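You operate a simulated robot arm through the tools that you are given. There is no shell and no other tool. Be economical: measure what you need, move in short steps, check, and stop when the job is done.

You run a simulated robot arm. Do the job below in one go: nothing can be reset, and whatever is moved stays where it is left.

Task
Put the end table's white band on the stack in the stack holder, press it down, then free the stack.
Fine: unlock the holder knob and draw both slides right back; leave the other band and stack.

It is judged by the outcome, as a careful person would: the job done as asked, and still so three seconds after it is handed in. It fails if anything else is knocked over, pushed out of place, dropped, spilled or broken.

Robot
A 6-joint arm with a two-finger parallel gripper, fixed in place. Base frame: the origin is at the foot of the arm, x ahead of it, y to its left, z up; the work surface is at about z = 0. Readings come in mm, rad, newtons and seconds.
With the tool pointing down near the work surface it reaches from about 140 to 580 mm from the base axis. Its first joint turns from -1.152 to 1.152 rad. Payload 2.1 kg.
The tool frame sits at the grasp point between the pads (the TCP): z along the fingers, y along the line on which they close. The tips reach 30 mm beyond it. The gripper opens to 94 mm. The fingers are 28 mm wide and 10 mm thick; the gripper's body (50 by 96 mm) begins 55 mm behind the TCP.
Orientation is that of the tool frame in the base frame, as a unit quaternion [w, x, y, z]. With the fingers straight down and closing along the base's y, the tool's x points along the base's -x, its y along +y and its z along -z.

Tools
- The arm moves only by the tool step_arm. Its argument "commands" is a list of rows, each a list of 7 numbers: the shift along the tool's x, y, z in units of 20 mm (1.0 is 20 mm), then the turn, a rotation vector about the tool's x, y, z in units of 6 degrees (1.0 is 6 degrees), then the finger opening in mm, from 0 to 94. In form: [[tx, ty, tz, wx, wy, wz, grip], ...]. A call has 1 to 8 rows; each row shifts and turns the commanded pose from where the row before left it, along the tool's axes as they then stand. A call with a number of a shift or a turn outside -1 to 1 is refused whole. Each row takes 0.2 s and may step no farther than 50 mm and 0.15 rad from the row before; otherwise, or with a gripper value out of range, the whole call is refused. A pose out of reach is approached as far as the arm can. The call stops where the force on the tool passes 80 N (or 10 N more than at its start, if that is more) or the arm is blocked; 0.2 s more then pass. Each finger travels about 72 mm/s and halts on what it meets, pressing with about 31 N; the grip force reading is that of the motor and also rises with nothing between the fingers. The clock runs only during rows and for 0.2 s after the last one: add rows that do not move to give the fingers time. It gives the time, the measured TCP pose, the force on the tool (base axes), the opening and the grip force at its end, in the units of the frame above (readings bear some noise).
- Cameras (640 x 400 px; columns grow to the right, rows downward): "scene" is fixed at [63.2, -383.3, 475.8]; the picture's right is [0.65, -0.76, 0.00], its down [-0.50, -0.43, -0.75] and it looks along [0.57, 0.49, -0.66] (base axes); focal length 282 px, centre (320, 200). "wrist" rides on the gripper at [76, 14, -103] in the tool frame; the picture's right is [-0.18, 0.98, 0.00], its down [-0.75, -0.14, -0.64] and it looks along [-0.63, -0.12, 0.77] (tool axes); focal length 243 px, centre (320, 200). There is no depth. A picture from a camera that has moved, and an enlarged one, comes with that camera's place and axes in the base frame and with its lens.
- capture(camera): a new picture of that camera. The clock stands still meanwhile.
- close_up(camera, box): a new picture of the part [left, top, right, bottom] of that camera's present view, enlarged. The clock stands still meanwhile.
- sign_off(): hands the job in; it is judged then, once.

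Work in short steps. Places have to be worked out from the pictures, the camera data and where the tool is seen: move nearer, look again, correct. Check each grasp and each placing, and mend what went wrong. You have 120 turns and 64 pictures in all, those below and enlarged ones among them. Open the gripper and draw the arm clear of the work before you hand the job in, unless the task says otherwise; then end with one line.

The tools are called after "Request:" by a JSON object that holds its "op" and its "data". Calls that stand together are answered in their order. step_arm: Moves the arm, as the interface text tells. Its arguments: {"type":"object","properties":{"commands":{"type":"array","items":{"type":"array","items":{"type":"number"}}}},"required":["commands"]} The other tools are called the same way: capture (camera) takes a picture; close_up (camera, box) takes an enlarged picture of a part of a camera's view; sign_off () hands the job in.

At the start:

```text
time_s: 0.0
eef_pos: [324.9, -47.1, 271.7]
tcp_rot: [0.001, -0.001, 1.0, 0.001]
ft_force: [0.5, 0.0, -0.1]
finger_gap: 94.3
grasp_force: 0.0
```

scene: 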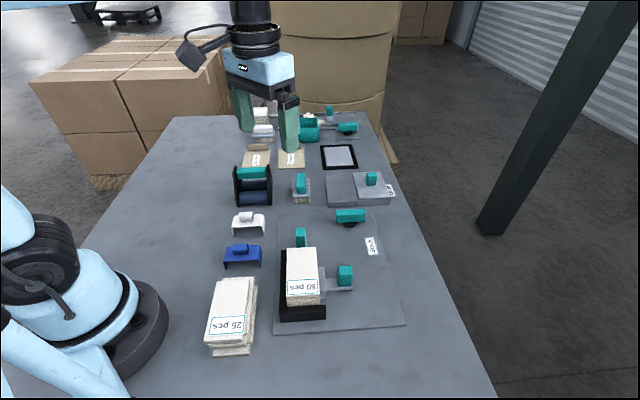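
wrist: 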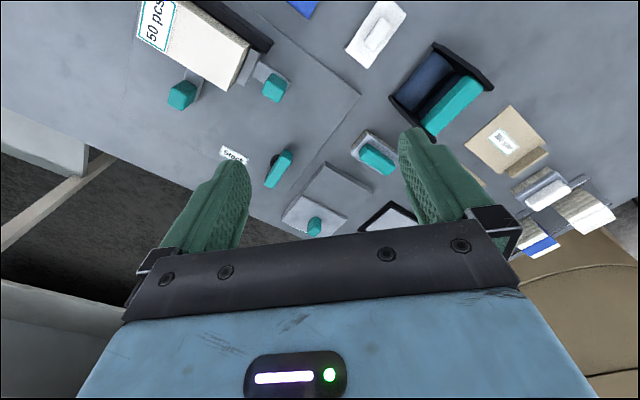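

I start with enlarged looks at the work area to identify the holder, bands, knob and slides.

Request:
{"op": "close_up", "data": {"camera": "scene", "box": [190, 200, 430, 360]}}

Request:
{"op": "close_up", "data": {"camera": "scene", "box": [220, 90, 420, 215]}}

```text
2.50 times, centred on (310, 280) of scene
camera zoom: at [63.2, -383.3, 475.8], right [0.65, -0.76, 0.0], down [-0.5, -0.43, -0.75], along [0.57, 0.49, -0.66], focal length 704 px, centre (345, 0)
```

zoom: 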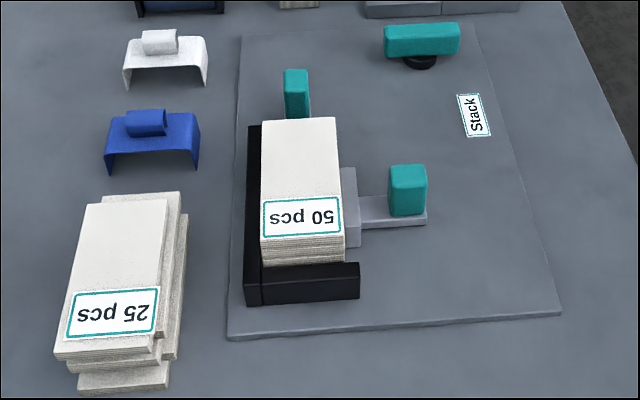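

```text
3.20 times, centred on (320, 152) of scene
camera zoom: at [63.2, -383.3, 475.8], right [0.65, -0.76, 0.0], down [-0.5, -0.43, -0.75], along [0.57, 0.49, -0.66], focal length 902 px, centre (320, 352)
```

zoom: 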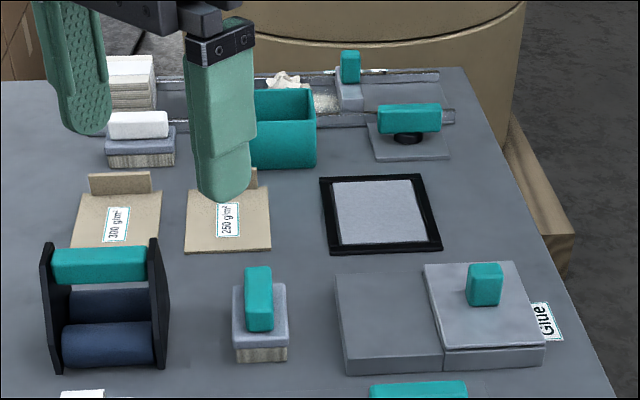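

The table layout is at about 45° to the base axes: the white band is near (280,10), and the holder plate is centred near (270,-120). I pull back, raise and yaw the tool to look at the holder with the wrist camera.

Request:
{"op": "step_arm", "data": {"commands": [[0.9, 0, -0.4, 0, 0, 0, 94], [0.9, 0, -0.4, 0, 0, 0, 94], [0.9, 0, -0.4, 0, 0, 0, 94], [0.9, 0, -0.4, 0, 0, 0, 94], [0.9, 0, -0.4, 0, 0, 0, 94], [0.9, 0, -0.4, 0, 0, 0, 94]]}}

Request:
{"op": "step_arm", "data": {"commands": [[0, 0, 0, 0, 0, 0.9375, 94], [0, 0, 0, 0, 0, 0.9375, 94], [0, 0, 0, 0, 0, 0.9375, 94], [0, 0, 0, 0, 0, 0.9375, 94], [0, 0, 0, 0, 0, 0.9375, 94], [0, 0, 0, 0, 0, 0.9375, 94], [0, 0, 0, 0, 0, 0.9375, 94], [0, 0, 0, 0, 0, 0.9375, 94]]}}

Request:
{"op": "capture", "data": {"camera": "wrist"}}

Request:
{"op": "capture", "data": {"camera": "scene"}}

```text
time_s: 1.4
eef_pos: [216.2, -47.5, 320.6]
tcp_rot: [0.001, -0.001, 1.0, 0.0]
ft_force: [0.1, -0.8, -0.2]
finger_gap: 94.2
grasp_force: 0.1
```

```text
time_s: 3.2
eef_pos: [216.2, -47.7, 319.2]
tcp_rot: [0.001, 0.383, 0.924, 0.001]
ft_force: [0.1, 0.2, 0.3]
finger_gap: 93.7
grasp_force: 0.0
```

```text
59 pictures are left
camera wrist: at [172.8, 15.0, 422.9], right [0.83, 0.56, 0.0], down [0.43, -0.63, 0.64], along [0.36, -0.53, -0.77], focal length 243 px, centre (320, 200)
```

wrist: 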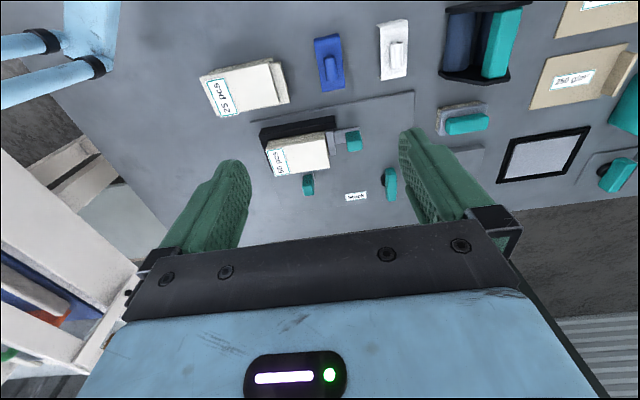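

```text
58 pictures are left
```

scene: 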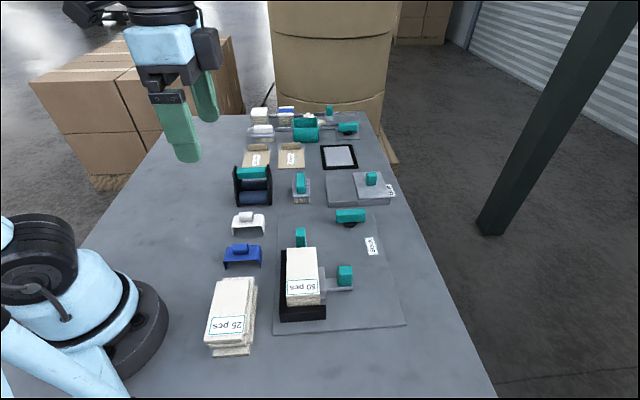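

Now the arm is out of the way, so I zoom in on the far end of the table and on the near items.

Request:
{"op": "close_up", "data": {"camera": "scene", "box": [230, 95, 370, 182]}}

Request:
{"op": "close_up", "data": {"camera": "wrist", "box": [190, 10, 430, 210]}}

```text
4.57 times, centred on (300, 138) of scene
camera zoom: at [63.2, -383.3, 475.8], right [0.65, -0.76, 0.0], down [-0.5, -0.43, -0.75], along [0.57, 0.49, -0.66], focal length 1288 px, centre (411, 481)
```

zoom: 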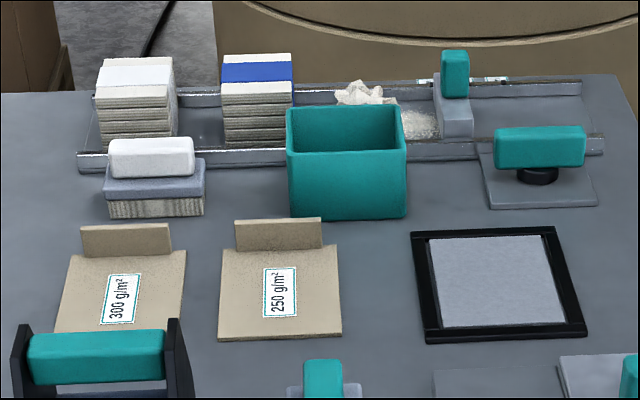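

```text
2.00 times, centred on (310, 110) of wrist
camera zoom: at [172.8, 15.0, 422.9], right [0.83, 0.56, 0.0], down [0.43, -0.63, 0.64], along [0.36, -0.53, -0.77], focal length 485 px, centre (340, 380)
```

zoom: 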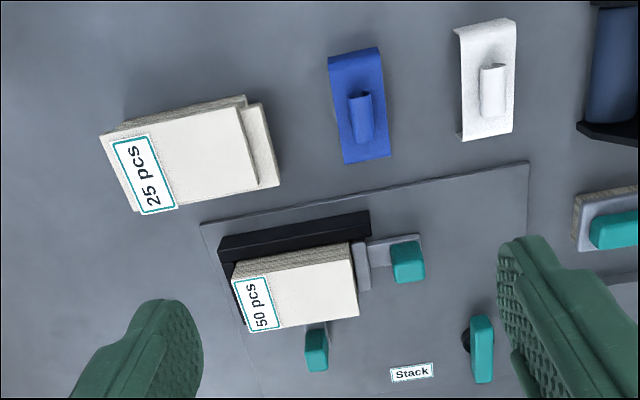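

The white band sits at about (293,24) with a tab on top at z≈40, lying along the plate's cross direction; my tool's closing axis already fits the tab. I move above it for a closer look.

Request:
{"op": "step_arm", "data": {"commands": [[-0.02, 0.66, 0.93, 0, 0, 0, 94], [-0.02, 0.66, 0.93, 0, 0, 0, 94], [-0.02, 0.66, 0.93, 0, 0, 0, 94], [-0.02, 0.66, 0.93, 0, 0, 0, 94], [-0.02, 0.66, 0.93, 0, 0, 0, 94], [-0.02, 0.66, 0.93, 0, 0, 0, 94], [-0.02, 0.66, 0.93, 0, 0, 0, 94], [-0.02, 0.66, 0.93, 0, 0, 0, 60]]}}

Request:
{"op": "capture", "data": {"camera": "wrist"}}

Request:
{"op": "close_up", "data": {"camera": "scene", "box": [190, 180, 430, 330]}}

```text
time_s: 5.0
eef_pos: [293.6, 25.6, 171.9]
tcp_rot: [0.001, 0.382, 0.924, 0.002]
ft_force: [-0.1, 0.5, 0.2]
finger_gap: 60.0
grasp_force: 0.1
```

```text
55 pictures are left
camera wrist: at [249.8, 88.1, 274.3], right [0.82, 0.57, 0.0], down [0.43, -0.63, 0.64], along [0.37, -0.53, -0.77], focal length 243 px, centre (320, 200)
```

wrist: 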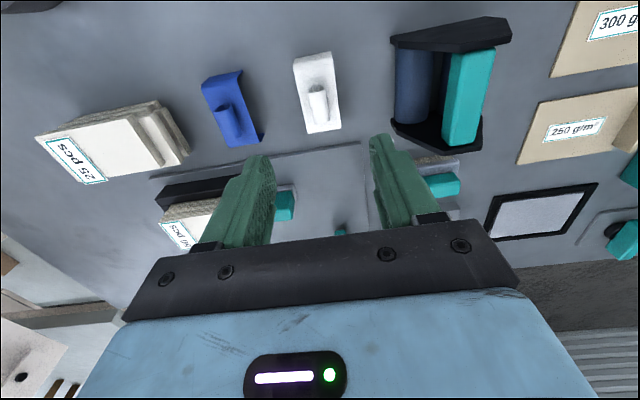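

```text
2.67 times, centred on (310, 255) of scene
camera zoom: at [63.2, -383.3, 475.8], right [0.65, -0.76, 0.0], down [-0.5, -0.43, -0.75], along [0.57, 0.49, -0.66], focal length 752 px, centre (347, 53)
```

zoom: 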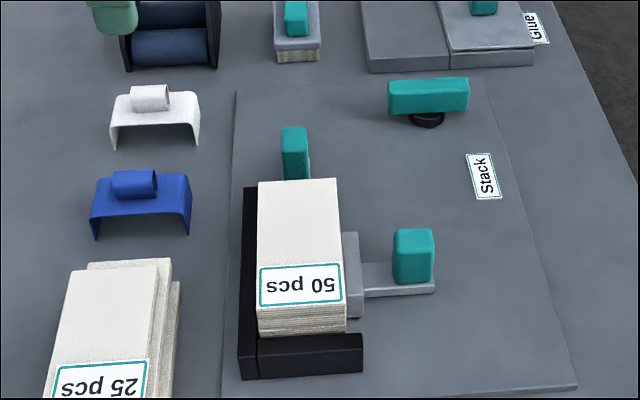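

The tab lies right under the TCP. I descend to TCP z≈95 with a 40 mm opening and look again.

Request:
{"op": "step_arm", "data": {"commands": [[0, 0, 0.95, 0, 0, 0, 50], [0, 0, 0.95, 0, 0, 0, 40], [0, 0, 0.95, 0, 0, 0, 40], [0, 0, 0.95, 0, 0, 0, 40]]}}

Request:
{"op": "close_up", "data": {"camera": "wrist", "box": [220, 40, 420, 220]}}

Request:
{"op": "close_up", "data": {"camera": "scene", "box": [210, 180, 290, 250]}}

```text
time_s: 6.0
eef_pos: [293.5, 25.7, 95.2]
tcp_rot: [0.001, 0.382, 0.924, 0.001]
ft_force: [-0.1, 0.2, 0.4]
finger_gap: 40.0
grasp_force: 0.2
```

```text
2.22 times, centred on (320, 130) of wrist
camera zoom: at [249.9, 88.5, 198.3], right [0.82, 0.57, 0.0], down [0.43, -0.63, 0.64], along [0.37, -0.53, -0.77], focal length 539 px, centre (320, 356)
```

zoom: 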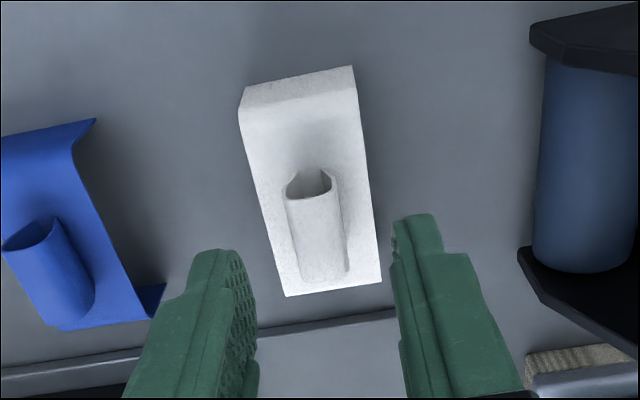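

```text
5.71 times, centred on (250, 215) of scene
camera zoom: at [63.3, -383.3, 475.8], right [0.65, -0.76, 0.0], down [-0.5, -0.43, -0.75], along [0.57, 0.49, -0.66], focal length 1610 px, centre (720, 114)
```

zoom: 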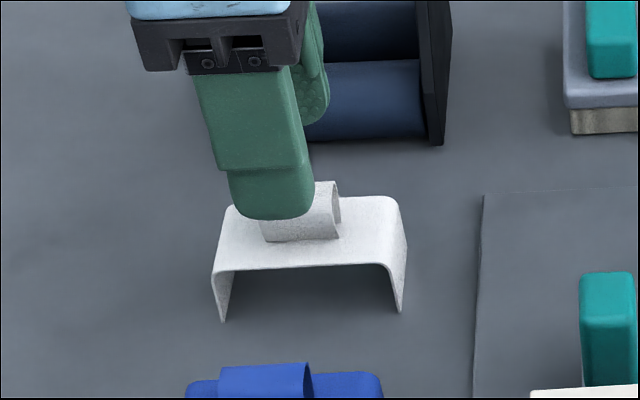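

The tab is a loop about 18 mm thick, spanning z≈29–47, with the band top at 29. I lower the tips to z≈34 and close on the loop.

Request:
{"op": "step_arm", "data": {"commands": [[0, -0.05, 0.8, 0, 0, 0, 40], [0, -0.02, 0.75, 0, 0, 0, 40], [0, 0, 0, 0, 0, 0, 30], [0, 0, 0, 0, 0, 0, 22], [0, 0, 0, 0, 0, 0, 14], [0, 0, 0, 0, 0, 0, 14]]}}

Request:
{"op": "close_up", "data": {"camera": "scene", "box": [210, 180, 290, 250]}}

```text
time_s: 7.4
eef_pos: [292.7, 24.1, 65.1]
tcp_rot: [0.001, 0.382, 0.924, 0.001]
ft_force: [0.8, 0.5, 0.1]
finger_gap: 15.3
grasp_force: 6.1
```

```text
5.71 times, centred on (250, 215) of scene
camera zoom: at [63.2, -383.3, 475.8], right [0.65, -0.76, 0.0], down [-0.5, -0.43, -0.75], along [0.57, 0.49, -0.66], focal length 1610 px, centre (720, 114)
```

zoom: 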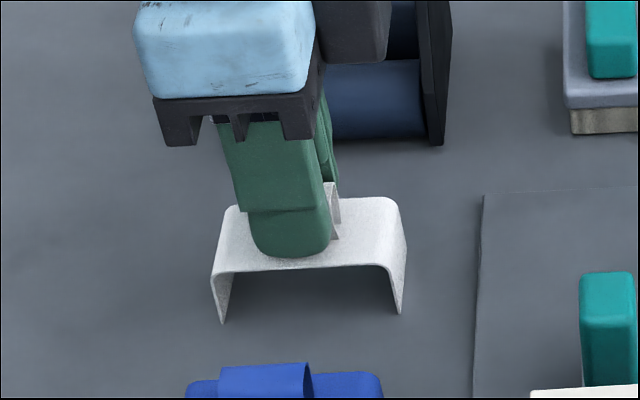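

The fingers stopped at 15.3 mm on the loop. I tighten the grip and lift to check it holds.

Request:
{"op": "step_arm", "data": {"commands": [[0, 0, 0, 0, 0, 0, 8], [0, 0, 0, 0, 0, 0, 8], [0, 0, -0.5, 0, 0, 0, 8], [0, 0, -0.9, 0, 0, 0, 8], [0, 0, -1, 0, 0, 0, 8], [0, 0, -1, 0, 0, 0, 8], [0, 0, -1, 0, 0, 0, 8]]}}

Request:
{"op": "capture", "data": {"camera": "scene"}}

Request:
{"op": "capture", "data": {"camera": "wrist"}}

```text
time_s: 9.0
eef_pos: [292.8, 24.2, 152.6]
tcp_rot: [0.001, 0.383, 0.924, 0.001]
ft_force: [-0.6, -0.2, 0.4]
finger_gap: 14.2
grasp_force: 31.0
```

```text
50 pictures are left
```

scene: 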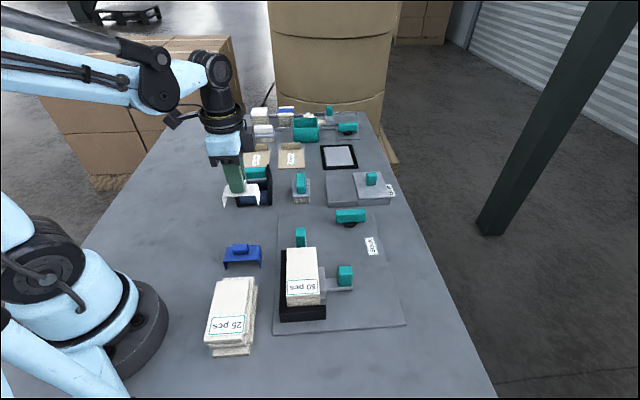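

```text
49 pictures are left
camera wrist: at [248.9, 86.9, 255.5], right [0.82, 0.57, 0.0], down [0.43, -0.63, 0.64], along [0.37, -0.53, -0.77], focal length 243 px, centre (320, 200)
```

wrist: 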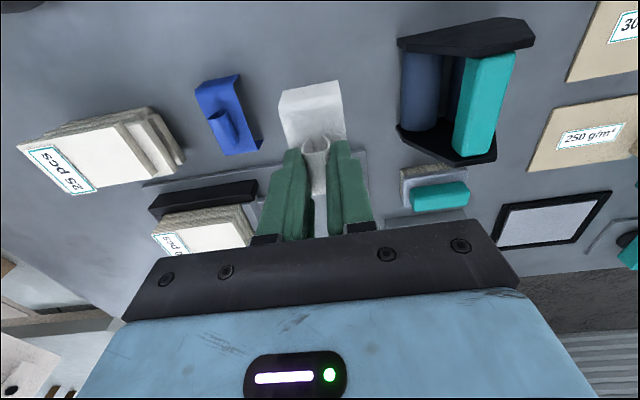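

The band is held and lifted. I triangulate the stack top as centred near (258,-175), top z≈70, about 55 mm wide; I carry the band above it at a safe height.

Request:
{"op": "step_arm", "data": {"commands": [[0, 0, -1, 0, 0, 0, 8], [-0.58, -0.827, 0, 0, 0, 0, 8], [-0.58, -0.827, 0, 0, 0, 0, 8], [-0.58, -0.827, 0, 0, 0, 0, 8], [-0.58, -0.827, 0, 0, 0, 0, 8], [-0.58, -0.827, 0, 0, 0, 0, 8]]}}

Request:
{"op": "step_arm", "data": {"commands": [[-0.58, -0.827, 0, 0, 0, 0, 8], [-0.58, -0.827, 0, 0, 0, 0, 8], [-0.58, -0.827, 0, 0, 0, 0, 8], [-0.58, -0.827, 0, 0, 0, 0, 8], [-0.58, -0.827, 0, 0, 0, 0, 8], [0, 0, 0, 0, 0, 0, 8]]}}

Request:
{"op": "close_up", "data": {"camera": "wrist", "box": [200, 20, 440, 220]}}

Request:
{"op": "close_up", "data": {"camera": "scene", "box": [220, 160, 420, 340]}}

```text
time_s: 10.4
eef_pos: [276.0, -76.6, 173.1]
tcp_rot: [0.001, 0.382, 0.924, 0.001]
ft_force: [-0.4, -0.3, 0.4]
finger_gap: 14.2
grasp_force: 31.3
```

```text
time_s: 11.8
eef_pos: [258.0, -175.5, 172.6]
tcp_rot: [0.0, 0.382, 0.924, 0.001]
ft_force: [-0.3, -0.1, 0.0]
finger_gap: 14.1
grasp_force: 31.3
```

```text
2.00 times, centred on (320, 120) of wrist
camera zoom: at [214.9, -111.5, 274.9], right [0.82, 0.57, 0.0], down [0.43, -0.63, 0.64], along [0.37, -0.53, -0.77], focal length 485 px, centre (320, 360)
```

zoom: 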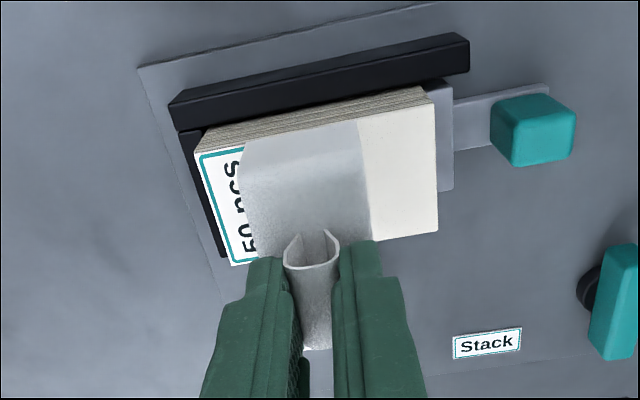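

```text
2.22 times, centred on (320, 250) of scene
camera zoom: at [63.2, -383.3, 475.8], right [0.65, -0.76, 0.0], down [-0.5, -0.43, -0.75], along [0.57, 0.49, -0.66], focal length 626 px, centre (320, 89)
```

zoom: 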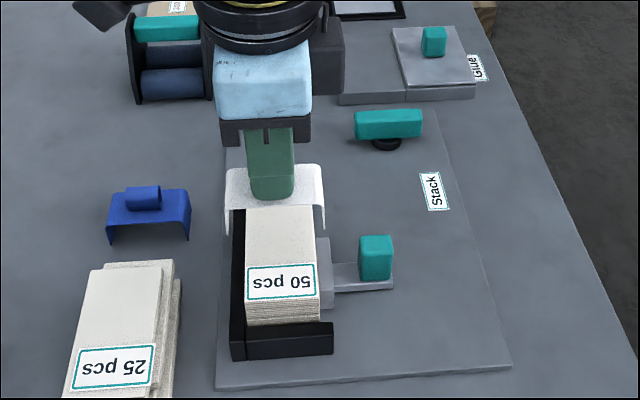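

From this view the stack centre is near (261,-176) and the band sits about 2–3 mm toward -B of the TCP, so I shift about 5 mm along +B, then descend until the legs are just above the stack and look.

Request:
{"op": "step_arm", "data": {"commands": [[-0.25, 0, 0, 0, 0, 0, 8], [0, 0, 0.7, 0, 0, 0, 8], [0, 0, 0.6, 0, 0, 0, 8], [0, 0, 0, 0, 0, 0, 8]]}}

Request:
{"op": "close_up", "data": {"camera": "wrist", "box": [220, 40, 420, 190]}}

Request:
{"op": "close_up", "data": {"camera": "scene", "box": [260, 210, 380, 330]}}

```text
time_s: 12.8
eef_pos: [261.9, -177.1, 146.3]
tcp_rot: [0.0, 0.382, 0.924, 0.002]
ft_force: [0.6, -0.3, -0.3]
finger_gap: 14.3
grasp_force: 31.6
```

```text
2.67 times, centred on (320, 115) of wrist
camera zoom: at [217.9, -114.7, 248.8], right [0.82, 0.57, 0.0], down [0.43, -0.63, 0.64], along [0.37, -0.53, -0.77], focal length 647 px, centre (320, 427)
```

zoom: 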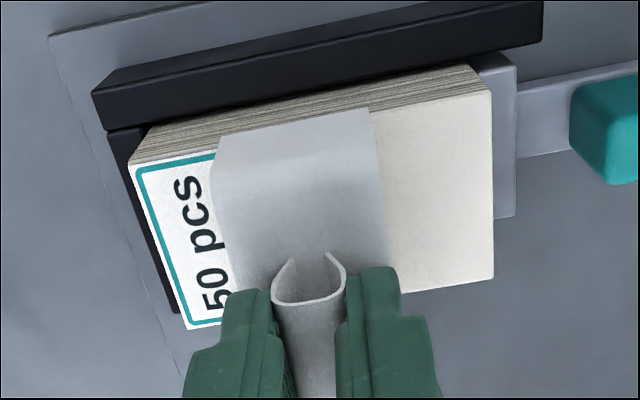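

```text
3.33 times, centred on (320, 270) of scene
camera zoom: at [63.2, -383.3, 475.8], right [0.65, -0.76, 0.0], down [-0.5, -0.43, -0.75], along [0.57, 0.49, -0.66], focal length 939 px, centre (320, -33)
```

zoom: 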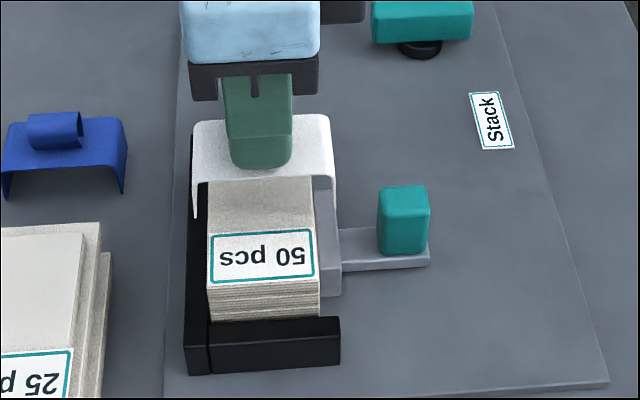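

The band straddles the stack with about 6 mm clearance each side. I lower it towards the stack (contact expected near TCP z≈107).

Request:
{"op": "step_arm", "data": {"commands": [[0, 0, 0.5, 0, 0, 0, 8], [0, 0, 0.5, 0, 0, 0, 8], [0, 0, 0.5, 0, 0, 0, 8], [0, 0, 0, 0, 0, 0, 8]]}}

Request:
{"op": "close_up", "data": {"camera": "scene", "box": [260, 210, 380, 330]}}

Request:
{"op": "close_up", "data": {"camera": "wrist", "box": [220, 40, 420, 190]}}

```text
time_s: 13.8
eef_pos: [260.8, -178.3, 115.8]
tcp_rot: [0.001, 0.382, 0.924, 0.002]
ft_force: [0.2, 0.4, -0.4]
finger_gap: 14.1
grasp_force: 31.2
```

```text
3.33 times, centred on (320, 270) of scene
camera zoom: at [63.2, -383.3, 475.8], right [0.65, -0.76, 0.0], down [-0.5, -0.43, -0.75], along [0.57, 0.49, -0.66], focal length 939 px, centre (320, -33)
```

zoom: 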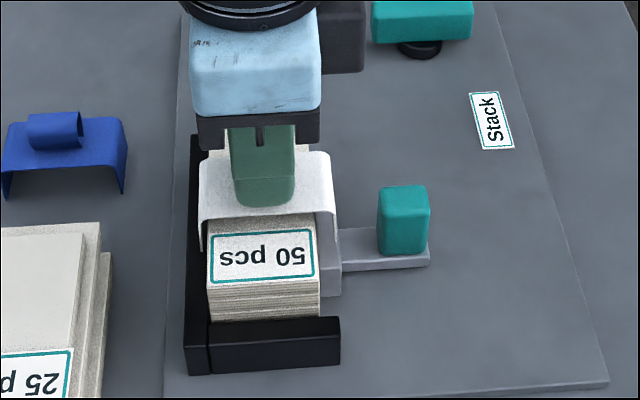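

```text
2.67 times, centred on (320, 115) of wrist
camera zoom: at [218.2, -115.0, 218.9], right [0.82, 0.57, 0.0], down [0.43, -0.63, 0.64], along [0.37, -0.53, -0.77], focal length 647 px, centre (320, 427)
```

zoom: 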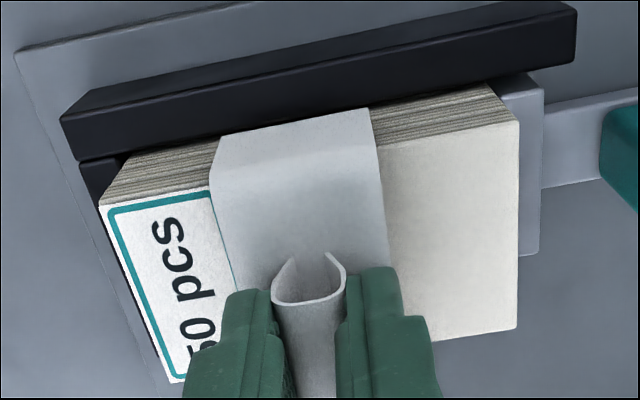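

Legs pass on both sides of the stack with clearance. I nudge 3 mm along the stack to centre it and lower gently until force shows contact.

Request:
{"op": "step_arm", "data": {"commands": [[0, 0.15, 0, 0, 0, 0, 8], [0, 0, 0.2, 0, 0, 0, 8], [0, 0, 0.15, 0, 0, 0, 8], [0, 0, 0, 0, 0, 0, 8]]}}

Request:
{"op": "step_arm", "data": {"commands": [[0, 0, 0.1, 0, 0, 0, 8], [0, 0, 0.1, 0, 0, 0, 8], [0, 0, 0, 0, 0, 0, 8]]}}

```text
time_s: 14.8
eef_pos: [263.3, -176.8, 108.9]
tcp_rot: [0.001, 0.382, 0.924, 0.002]
ft_force: [-0.1, 0.5, 0.0]
finger_gap: 14.3
grasp_force: 30.6
```

```text
time_s: 15.6
eef_pos: [264.9, -174.6, 104.3]
tcp_rot: [0.001, 0.382, 0.924, 0.002]
ft_force: [0.4, 2.2, 24.3]
finger_gap: 14.3
grasp_force: 30.7
```

Contact at TCP z≈105 with 24 N. I look at the fit before pressing further.

Request:
{"op": "close_up", "data": {"camera": "scene", "box": [260, 210, 380, 330]}}

Request:
{"op": "close_up", "data": {"camera": "wrist", "box": [220, 40, 420, 190]}}

```text
3.33 times, centred on (320, 270) of scene
camera zoom: at [63.2, -383.2, 475.9], right [0.65, -0.76, 0.0], down [-0.5, -0.43, -0.75], along [0.57, 0.49, -0.66], focal length 939 px, centre (320, -33)
```

zoom: 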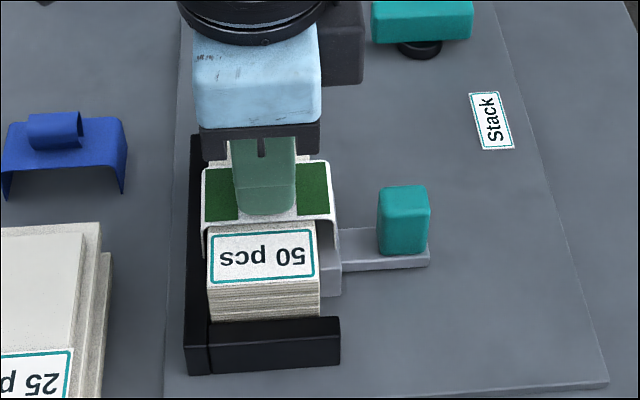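

```text
2.67 times, centred on (320, 115) of wrist
camera zoom: at [220.4, -113.2, 208.1], right [0.82, 0.57, 0.0], down [0.43, -0.63, 0.64], along [0.37, -0.53, -0.77], focal length 647 px, centre (320, 427)
```

zoom: 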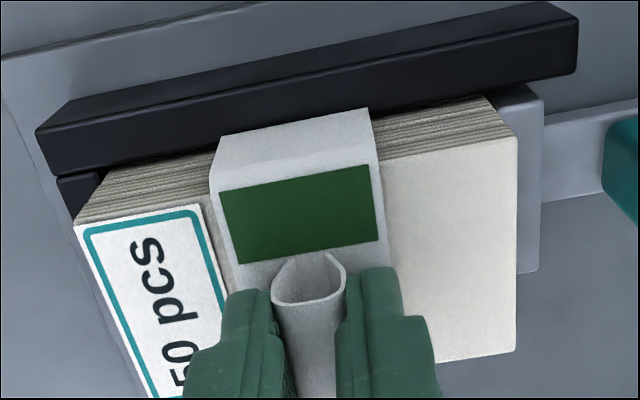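

The band's top patches have turned green — the press registered. I ease off, open the fingers and lift away.

Request:
{"op": "step_arm", "data": {"commands": [[0, 0, -0.12, 0, 0, 0, 8], [0, 0, 0, 0, 0, 0, 14], [0, 0, 0, 0, 0, 0, 20], [0, 0, 0, 0, 0, 0, 28], [0, 0, 0, 0, 0, 0, 28], [0, 0, -0.7, 0, 0, 0, 28], [0, 0, -1, 0, 0, 0, 28], [0, 0, -1, 0, 0, 0, 28]]}}

Request:
{"op": "step_arm", "data": {"commands": [[0.8, 0, -1, 0, 0, 0, 28], [0.8, 0, -1, 0, 0, 0, 28], [0.8, 0, -1, 0, 0, 0, 28], [0.8, 0, -1, 0, 0, 0, 28]]}}

Request:
{"op": "capture", "data": {"camera": "wrist"}}

Request:
{"op": "close_up", "data": {"camera": "scene", "box": [250, 190, 420, 330]}}

```text
time_s: 17.4
eef_pos: [263.0, -176.6, 160.7]
tcp_rot: [0.001, 0.382, 0.924, 0.002]
ft_force: [-0.5, 0.1, 0.0]
finger_gap: 27.9
grasp_force: 0.1
```

```text
time_s: 18.4
eef_pos: [217.1, -131.8, 241.1]
tcp_rot: [0.0, 0.382, 0.924, 0.002]
ft_force: [0.6, 0.1, 0.8]
finger_gap: 27.9
grasp_force: 0.1
```

```text
40 pictures are left
camera wrist: at [174.8, -68.5, 344.9], right [0.82, 0.57, 0.0], down [0.43, -0.63, 0.64], along [0.37, -0.53, -0.77], focal length 243 px, centre (320, 200)
```

wrist: 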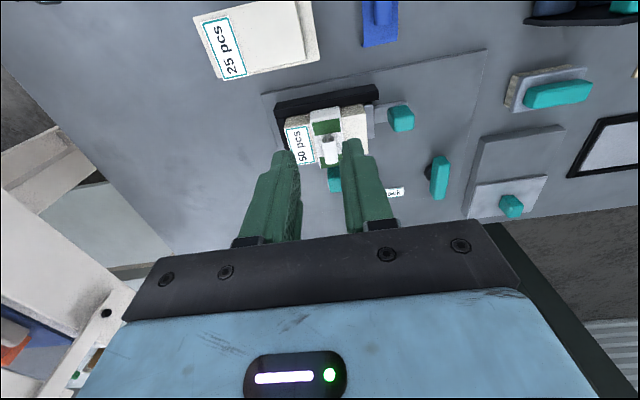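

```text
2.86 times, centred on (335, 260) of scene
camera zoom: at [63.3, -383.3, 475.8], right [0.65, -0.76, 0.0], down [-0.5, -0.43, -0.75], along [0.57, 0.49, -0.66], focal length 805 px, centre (277, 29)
```

zoom: 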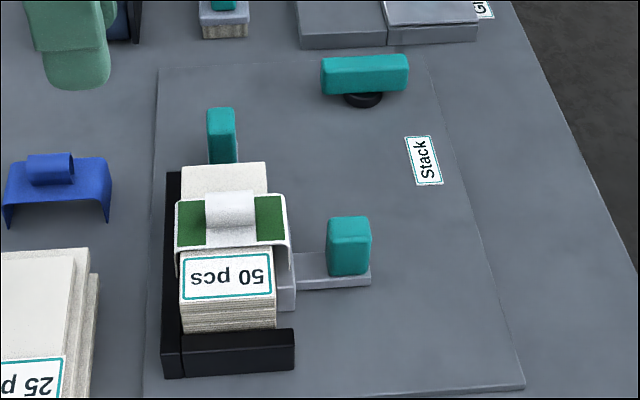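

The band is seated and green. The holder knob's bar triangulates to about (453,-139,30), long across the plate; I move above it with the same orientation to inspect it.

Request:
{"op": "step_arm", "data": {"commands": [[-0.955, 0.9, 0.4, 0, 0, 0, 40], [-0.955, 0.9, 0.4, 0, 0, 0, 40], [-0.955, 0.9, 0.5, 0, 0, 0, 40], [-0.955, 0.9, 0.6, 0, 0, 0, 40], [-0.955, 0.9, 0.6, 0, 0, 0, 40], [-0.955, 0.9, 0.6, 0, 0, 0, 40], [-0.955, 0.9, 0.6, 0, 0, 0, 40], [-0.955, 0.9, 0.6, 0, 0, 0, 40]]}}

Request:
{"op": "step_arm", "data": {"commands": [[-0.955, 0.9, 0.6, 0, 0, 0, 40], [0, 0, 0.5, 0, 0, 0, 40], [0, 0, 0, 0, 0, 0, 40]]}}

Request:
{"op": "capture", "data": {"camera": "wrist"}}

Request:
{"op": "close_up", "data": {"camera": "scene", "box": [310, 180, 410, 260]}}

```text
time_s: 20.2
eef_pos: [429.5, -137.2, 155.3]
tcp_rot: [0.0, 0.382, 0.924, 0.001]
ft_force: [-1.0, 0.0, -0.3]
finger_gap: 40.0
grasp_force: 0.0
```

```text
time_s: 21.0
eef_pos: [455.7, -136.6, 133.7]
tcp_rot: [0.0, 0.382, 0.924, 0.002]
ft_force: [-0.2, -0.8, 0.1]
finger_gap: 39.9
grasp_force: 0.0
```

```text
38 pictures are left
camera wrist: at [411.3, -74.1, 237.1], right [0.82, 0.57, 0.0], down [0.43, -0.63, 0.64], along [0.37, -0.53, -0.77], focal length 243 px, centre (320, 200)
```

wrist: 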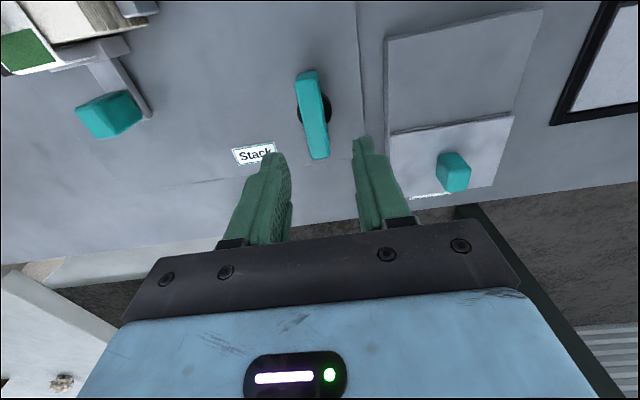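

```text
5.00 times, centred on (360, 220) of scene
camera zoom: at [63.3, -383.3, 475.8], right [0.65, -0.76, 0.0], down [-0.5, -0.43, -0.75], along [0.57, 0.49, -0.66], focal length 1409 px, centre (120, 100)
```

zoom: 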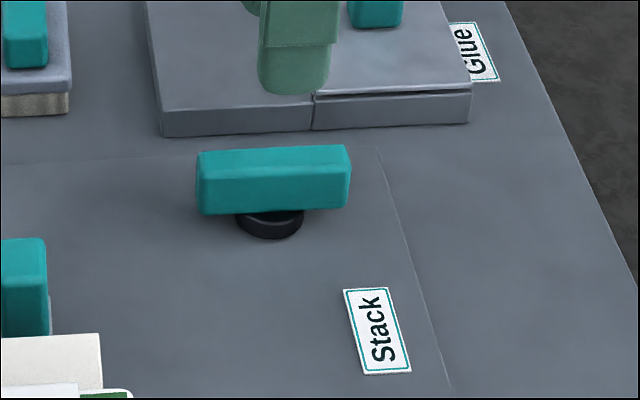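

The knob bar is about 55 mm long, aligned with my fingers, centred near (450,-138.5), top z≈40. I correct by ~5 mm, descend to TCP z≈46 and close on it.

Request:
{"op": "step_arm", "data": {"commands": [[0.1, -0.27, 0.9, 0, 0, 0, 40], [0, 0, 0.9, 0, 0, 0, 38], [0, 0, 0.9, 0, 0, 0, 38], [0, 0, 0.9, 0, 0, 0, 38], [0, 0, 0.78, 0, 0, 0, 38], [0, 0, 0, 0, 0, 0, 38]]}}

Request:
{"op": "capture", "data": {"camera": "wrist"}}

```text
time_s: 22.4
eef_pos: [450.5, -139.7, 45.5]
tcp_rot: [0.001, 0.381, 0.924, 0.001]
ft_force: [0.2, 0.2, 0.7]
finger_gap: 38.0
grasp_force: 0.1
```

```text
36 pictures are left
camera wrist: at [406.1, -77.0, 148.9], right [0.82, 0.57, 0.0], down [0.43, -0.63, 0.64], along [0.37, -0.53, -0.77], focal length 243 px, centre (320, 200)
```

wrist: 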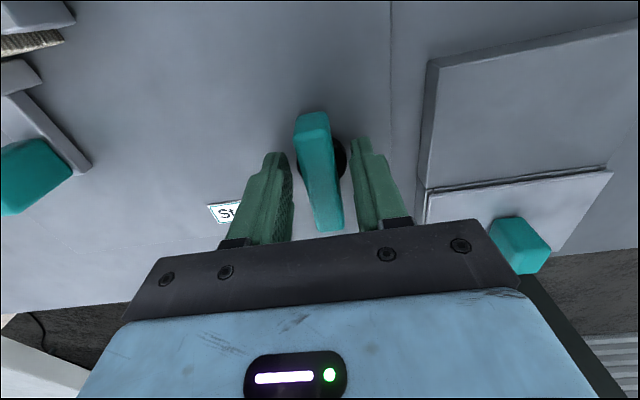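

The bar sits between the fingers over the hub. I close on it.

Request:
{"op": "step_arm", "data": {"commands": [[0, 0, 0, 0, 0, 0, 26], [0, 0, 0, 0, 0, 0, 16], [0, 0, 0, 0, 0, 0, 10], [0, 0, 0, 0, 0, 0, 10]]}}

```text
time_s: 23.4
eef_pos: [450.4, -140.0, 44.8]
tcp_rot: [0.001, 0.382, 0.924, 0.001]
ft_force: [9.3, 4.8, -12.2]
finger_gap: 30.4
grasp_force: 45.5
```

The gap of 30 mm means the tips met the wider black hub below the bar. I open, rise 9 mm and close on the bar only.

Request:
{"op": "step_arm", "data": {"commands": [[0, 0, 0, 0, 0, 0, 38], [0, 0, 0, 0, 0, 0, 38], [0, 0, -0.5, 0, 0, 0, 38], [0, 0, 0, 0, 0, 0, 28], [0, 0, 0, 0, 0, 0, 18], [0, 0, 0, 0, 0, 0, 10], [0, 0, 0, 0, 0, 0, 10]]}}

Request:
{"op": "close_up", "data": {"camera": "scene", "box": [310, 180, 410, 260]}}

Request:
{"op": "capture", "data": {"camera": "wrist"}}

```text
time_s: 25.0
eef_pos: [450.5, -138.8, 56.1]
tcp_rot: [0.001, 0.382, 0.924, 0.002]
ft_force: [7.8, 6.3, 1.5]
finger_gap: 17.9
grasp_force: 45.2
```

```text
5.00 times, centred on (360, 220) of scene
camera zoom: at [63.3, -383.3, 475.8], right [0.65, -0.76, 0.0], down [-0.5, -0.43, -0.75], along [0.57, 0.49, -0.66], focal length 1409 px, centre (120, 100)
```

zoom: 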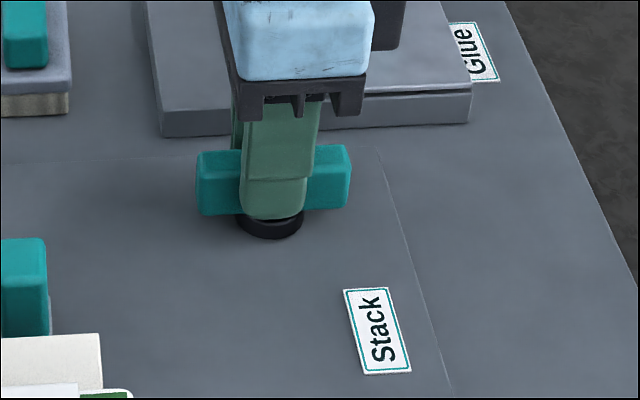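

```text
34 pictures are left
camera wrist: at [406.4, -76.6, 159.5], right [0.82, 0.57, 0.0], down [0.43, -0.63, 0.64], along [0.37, -0.53, -0.77], focal length 243 px, centre (320, 200)
```

wrist: 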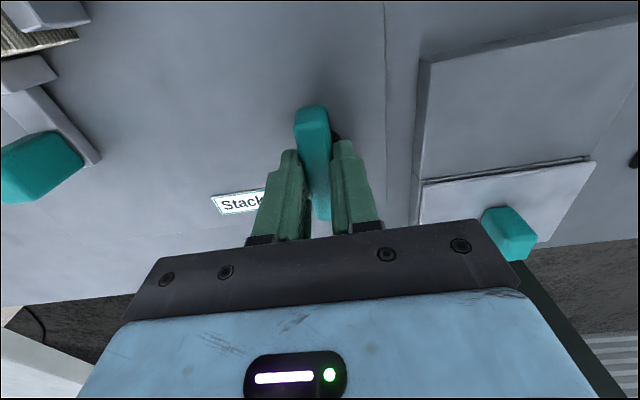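

Now the grip is 17.9 mm on the bar itself. I centre slightly and try a small counter-clockwise turn (from above), watching force.

Request:
{"op": "step_arm", "data": {"commands": [[0, 0.04, 0, 0, 0, 0, 10], [0, 0, 0, 0, 0, -0.8, 10], [0, 0, 0, 0, 0, -0.8, 10], [0, 0, 0, 0, 0, 0, 10]]}}

Request:
{"op": "close_up", "data": {"camera": "scene", "box": [310, 180, 410, 260]}}

```text
time_s: 26.0
eef_pos: [450.8, -139.1, 55.0]
tcp_rot: [0.001, 0.304, 0.953, 0.001]
ft_force: [8.6, 0.4, 1.8]
finger_gap: 22.5
grasp_force: 44.2
```

```text
5.00 times, centred on (360, 220) of scene
camera zoom: at [63.2, -383.3, 475.8], right [0.65, -0.76, 0.0], down [-0.5, -0.43, -0.75], along [0.57, 0.49, -0.66], focal length 1409 px, centre (120, 100)
```

zoom: 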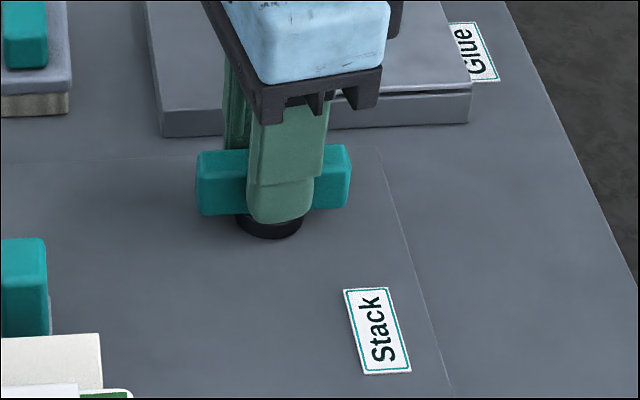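

The bar did not turn and pushed the fingers open, so that side is the stop. I go back and try clockwise.

Request:
{"op": "step_arm", "data": {"commands": [[0, 0, 0, 0, 0, 0.8, 10], [0, 0, 0, 0, 0, 0.8, 10], [0, 0, 0, 0, 0, 0, 10], [0, 0, 0, 0, 0, 0.8, 10], [0, 0, 0, 0, 0, 0.8, 10], [0, 0, 0, 0, 0, 0, 10]]}}

Request:
{"op": "close_up", "data": {"camera": "scene", "box": [310, 180, 410, 260]}}

```text
time_s: 27.4
eef_pos: [451.0, -138.7, 56.4]
tcp_rot: [0.0, 0.458, 0.889, 0.002]
ft_force: [-2.7, 10.8, 9.9]
finger_gap: 18.0
grasp_force: 44.5
```

```text
5.00 times, centred on (360, 220) of scene
camera zoom: at [63.2, -383.3, 475.9], right [0.65, -0.76, 0.0], down [-0.5, -0.43, -0.75], along [0.57, 0.49, -0.66], focal length 1409 px, centre (120, 100)
```

zoom: 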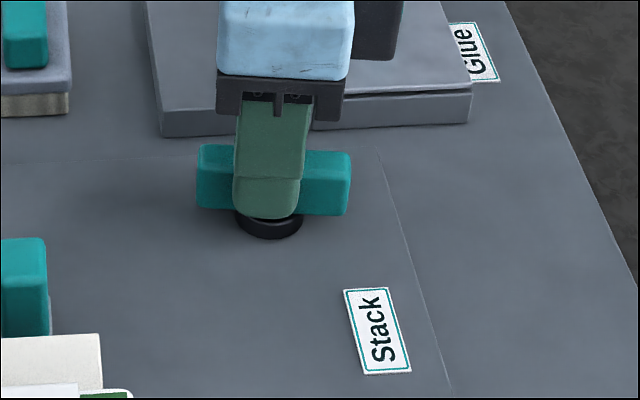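

The bar turns freely clockwise. I keep turning in steps, watching force and gap.

Request:
{"op": "step_arm", "data": {"commands": [[0, 0, 0, 0, 0, 0.9, 10], [0, 0, 0, 0, 0, 0.9, 10], [0, 0, 0, 0, 0, 0.9, 10], [0, 0, 0, 0, 0, 0.9, 10], [0, 0, 0, 0, 0, 0.9, 10], [0, 0, 0, 0, 0, 0.9, 10]]}}

Request:
{"op": "close_up", "data": {"camera": "scene", "box": [310, 180, 410, 260]}}

```text
time_s: 28.8
eef_pos: [451.8, -138.0, 55.2]
tcp_rot: [0.001, 0.688, 0.726, 0.004]
ft_force: [27.4, 14.6, 10.7]
finger_gap: 17.7
grasp_force: 44.7
```

```text
5.00 times, centred on (360, 220) of scene
camera zoom: at [63.2, -383.3, 475.9], right [0.65, -0.76, 0.0], down [-0.5, -0.43, -0.75], along [0.57, 0.49, -0.66], focal length 1409 px, centre (120, 100)
```

zoom: 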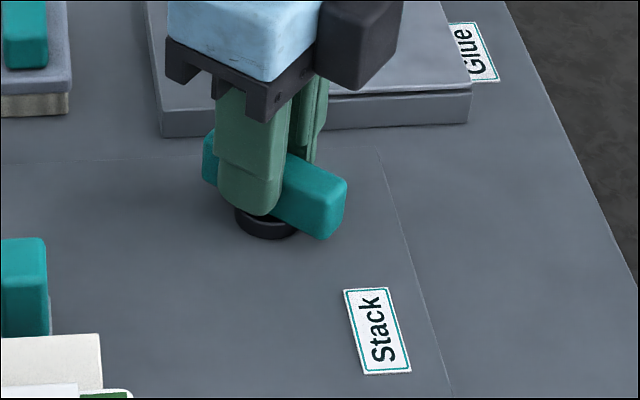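

About 42° turned; the tool feels a ~30 N side force, so I shift about 1.5 mm towards the true axis while continuing.

Request:
{"op": "step_arm", "data": {"commands": [[0.03, 0.06, 0, 0, 0, 0.5, 10], [0.01, 0.03, 0, 0, 0, 0.9, 10], [0, 0, 0, 0, 0, 0.9, 10], [0, 0, 0, 0, 0, 0.9, 10], [0, 0, 0, 0, 0, 0.9, 10]]}}

Request:
{"op": "close_up", "data": {"camera": "scene", "box": [310, 180, 410, 260]}}

```text
time_s: 30.0
eef_pos: [452.5, -138.8, 56.2]
tcp_rot: [0.002, 0.827, 0.562, 0.004]
ft_force: [27.2, 10.3, 9.8]
finger_gap: 17.8
grasp_force: 44.9
```

```text
5.00 times, centred on (360, 220) of scene
camera zoom: at [63.2, -383.3, 475.9], right [0.65, -0.76, 0.0], down [-0.5, -0.43, -0.75], along [0.57, 0.49, -0.66], focal length 1409 px, centre (120, 100)
```

zoom: 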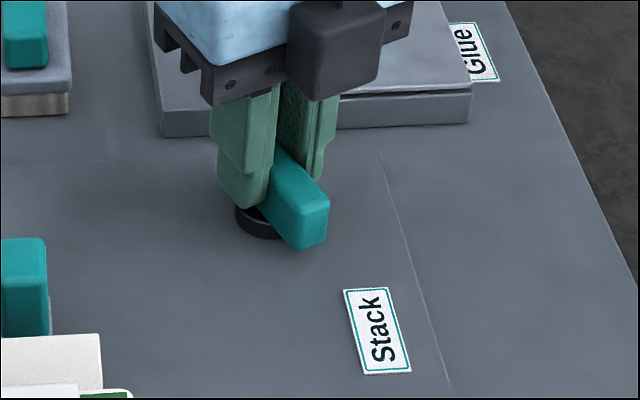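

About 67° turned. I go on to 90°, still watching for the stop.

Request:
{"op": "step_arm", "data": {"commands": [[0, 0.04, 0, 0, 0, 0.9, 10], [0, 0.02, 0, 0, 0, 0.9, 10], [0, 0, 0, 0, 0, 0.9, 10], [0, 0, 0, 0, 0, 0.9, 10], [0, 0, 0, 0, 0, 0.3, 10], [0, 0, 0, 0, 0, 0, 10]]}}

Request:
{"op": "close_up", "data": {"camera": "scene", "box": [310, 180, 410, 260]}}

```text
time_s: 31.4
eef_pos: [454.0, -138.9, 56.3]
tcp_rot: [0.002, 0.924, 0.383, 0.004]
ft_force: [28.3, 7.5, 13.9]
finger_gap: 17.7
grasp_force: 45.0
```

```text
5.00 times, centred on (360, 220) of scene
camera zoom: at [63.2, -383.3, 475.9], right [0.65, -0.76, 0.0], down [-0.5, -0.43, -0.75], along [0.57, 0.49, -0.66], focal length 1409 px, centre (120, 100)
```

zoom: 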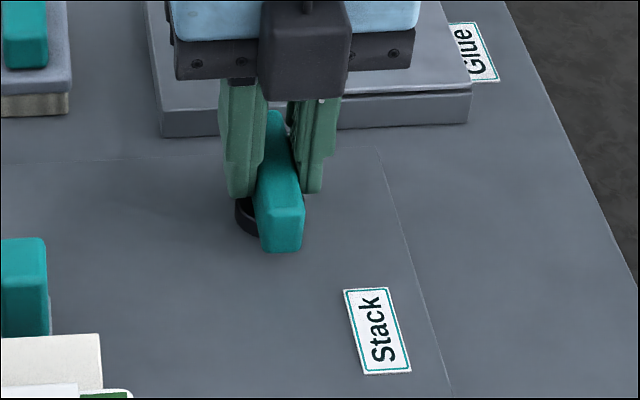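

The bar is at 90°. I probe a few more degrees for a stop.

Request:
{"op": "step_arm", "data": {"commands": [[0, 0, 0, 0, 0, 0.6, 10], [0, 0, 0, 0, 0, 0.6, 10], [0, 0, 0, 0, 0, 0, 10]]}}

Request:
{"op": "close_up", "data": {"camera": "scene", "box": [310, 180, 410, 260]}}

```text
time_s: 32.2
eef_pos: [453.3, -140.2, 55.6]
tcp_rot: [0.0, 0.946, 0.325, 0.002]
ft_force: [19.5, -4.9, 11.1]
finger_gap: 21.0
grasp_force: 45.1
```

```text
5.00 times, centred on (360, 220) of scene
camera zoom: at [63.2, -383.3, 475.9], right [0.65, -0.76, 0.0], down [-0.5, -0.43, -0.75], along [0.57, 0.49, -0.66], focal length 1409 px, centre (120, 100)
```

zoom: 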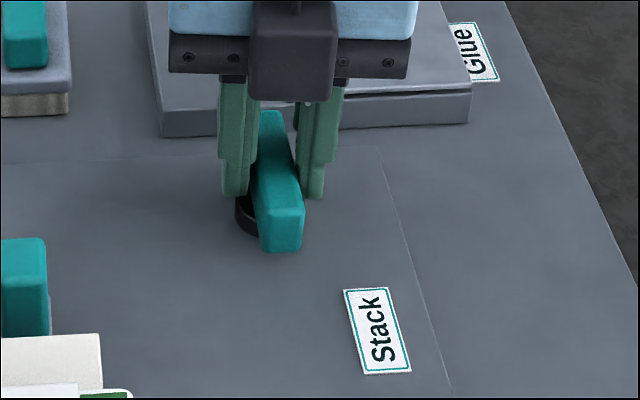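

The stop is reached at 90° (the fingers were pushed open, the bar stayed put), so the knob is fully turned. I back off, release, lift and go over the end slide's handle.

Request:
{"op": "step_arm", "data": {"commands": [[0, 0, 0, 0, 0, -0.6, 12], [0, 0, 0, 0, 0, -0.55, 20], [0, 0, 0, 0, 0, 0, 30], [0, 0, 0, 0, 0, 0, 40], [0, 0, -0.9, 0, 0, 0, 40], [0, 0, -1, 0, 0, 0, 40], [0, 0, -1, 0, 0, 0, 40], [0, 0, -1, 0, 0, 0, 40]]}}

Request:
{"op": "step_arm", "data": {"commands": [[-0.435, -0.81, -0.2, 0, 0, 0, 40], [-0.435, -0.81, -0.2, 0, 0, 0, 40], [-0.435, -0.81, -0.2, 0, 0, 0, 40], [-0.435, -0.81, -0.2, 0, 0, 0, 40], [-0.435, -0.81, 0, 0, 0, 0, 40], [-0.435, -0.81, 0, 0, 0, 0, 40], [-0.435, -0.81, 0, 0, 0, 0, 40], [0, 0, 0, 0, 0, 0, 40]]}}

Request:
{"op": "capture", "data": {"camera": "wrist"}}

Request:
{"op": "close_up", "data": {"camera": "scene", "box": [250, 190, 420, 330]}}

```text
time_s: 34.0
eef_pos: [453.1, -138.2, 133.7]
tcp_rot: [0.0, 0.925, 0.38, 0.002]
ft_force: [-0.6, 0.2, 0.5]
finger_gap: 40.1
grasp_force: 0.1
```

```text
time_s: 35.8
eef_pos: [329.4, -101.4, 150.7]
tcp_rot: [-0.001, 0.924, 0.381, 0.001]
ft_force: [0.0, -0.3, 0.7]
finger_gap: 40.1
grasp_force: 0.0
```

```text
27 pictures are left
camera wrist: at [393.5, -58.7, 253.6], right [0.56, -0.83, 0.0], down [-0.64, -0.43, 0.64], along [-0.53, -0.36, -0.77], focal length 243 px, centre (320, 200)
```

wrist: 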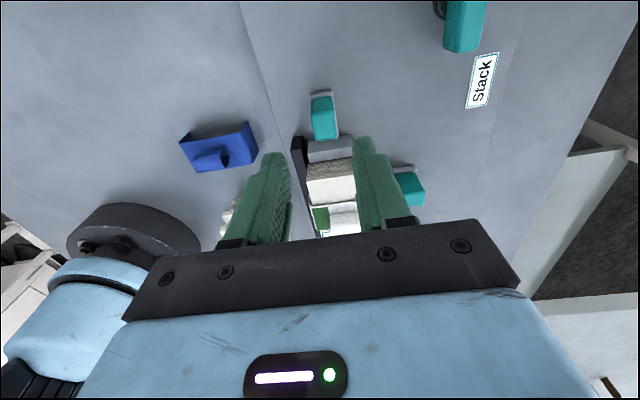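

```text
2.86 times, centred on (335, 260) of scene
camera zoom: at [63.2, -383.3, 475.8], right [0.65, -0.76, 0.0], down [-0.5, -0.43, -0.75], along [0.57, 0.49, -0.66], focal length 805 px, centre (277, 29)
```

zoom: 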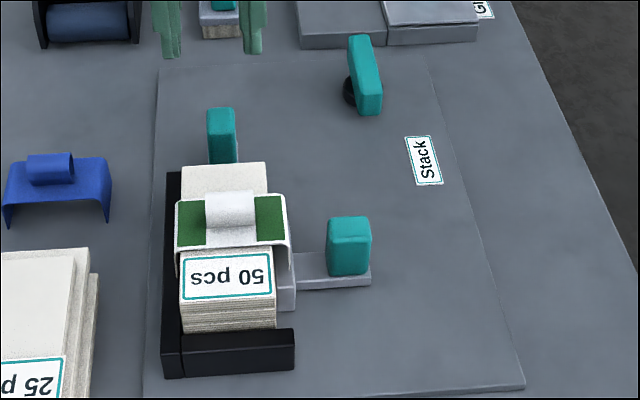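

The end slide's handle top is near (330,-105), z≈60. I make a small correction and descend to TCP z≈60, then close on it.

Request:
{"op": "step_arm", "data": {"commands": [[-0.05, 0.17, 0.9, 0, 0, 0, 40], [0, 0, 0.9, 0, 0, 0, 40], [0, 0, 0.9, 0, 0, 0, 40], [0, 0, 0, 0, 0, 0, 40]]}}

Request:
{"op": "capture", "data": {"camera": "wrist"}}

```text
time_s: 36.8
eef_pos: [331.3, -104.7, 95.6]
tcp_rot: [0.0, 0.925, 0.381, 0.001]
ft_force: [-0.3, 0.0, -0.7]
finger_gap: 40.0
grasp_force: 0.1
```

```text
25 pictures are left
camera wrist: at [396.3, -61.0, 199.8], right [0.56, -0.83, 0.0], down [-0.64, -0.43, 0.64], along [-0.53, -0.36, -0.77], focal length 243 px, centre (320, 200)
```

wrist: 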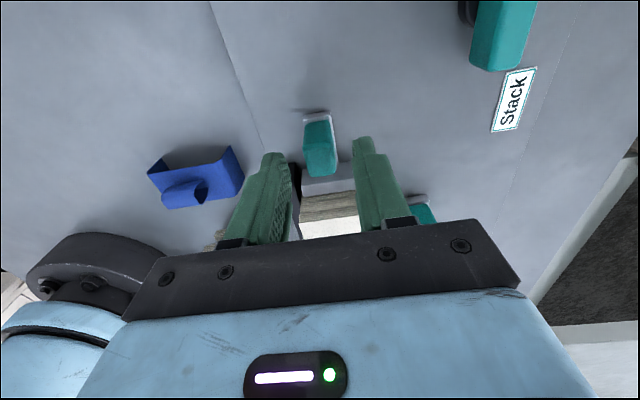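

The handle is centred between the fingers. I descend to z≈60 and close.

Request:
{"op": "step_arm", "data": {"commands": [[0, 0, 0.9, 0, 0, 0, 40], [0, 0, 0.85, 0, 0, 0, 40], [0, 0, 0, 0, 0, 0, 30], [0, 0, 0, 0, 0, 0, 20], [0, 0, 0, 0, 0, 0, 10], [0, 0, 0, 0, 0, 0, 8]]}}

Request:
{"op": "capture", "data": {"camera": "wrist"}}

```text
time_s: 38.2
eef_pos: [331.3, -102.2, 61.2]
tcp_rot: [-0.003, 0.924, 0.381, 0.0]
ft_force: [-18.4, 17.7, -5.3]
finger_gap: 24.3
grasp_force: 45.2
```

```text
24 pictures are left
camera wrist: at [395.8, -60.5, 164.5], right [0.56, -0.83, -0.01], down [-0.63, -0.43, 0.64], along [-0.53, -0.36, -0.77], focal length 243 px, centre (320, 200)
```

wrist: 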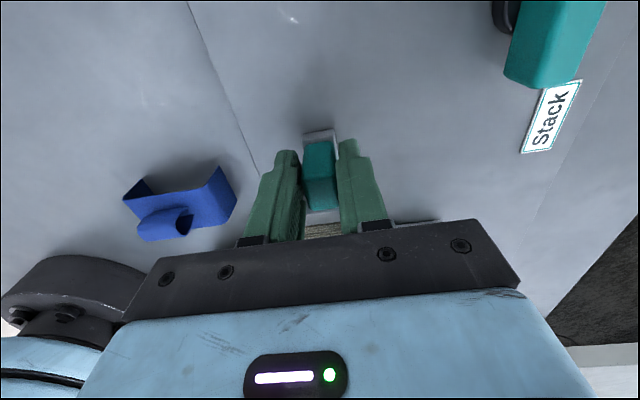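

The gap stops at 24 mm with a 25 N side force towards -B; I shift about 2 mm that way to centre and re-read.

Request:
{"op": "step_arm", "data": {"commands": [[0, -0.1, 0, 0, 0, 0, 8], [0, 0, 0, 0, 0, 0, 8]]}}

Request:
{"op": "close_up", "data": {"camera": "wrist", "box": [240, 110, 400, 230]}}

```text
time_s: 38.8
eef_pos: [331.9, -102.7, 61.7]
tcp_rot: [0.0, 0.925, 0.38, 0.002]
ft_force: [-4.8, 7.2, -13.1]
finger_gap: 24.3
grasp_force: 45.3
```

```text
3.33 times, centred on (320, 170) of wrist
camera zoom: at [395.1, -60.2, 164.6], right [0.56, -0.83, 0.0], down [-0.64, -0.43, 0.64], along [-0.53, -0.36, -0.77], focal length 809 px, centre (320, 300)
```

zoom: 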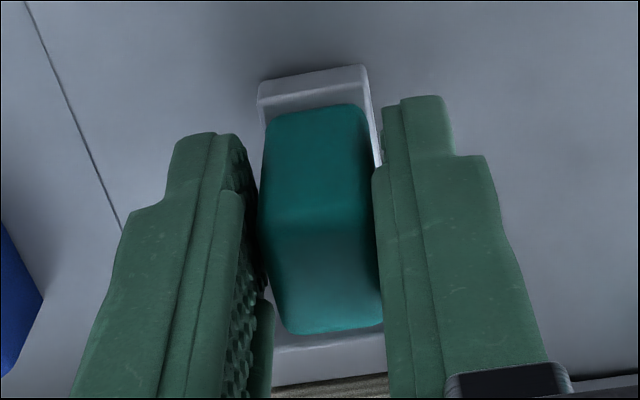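

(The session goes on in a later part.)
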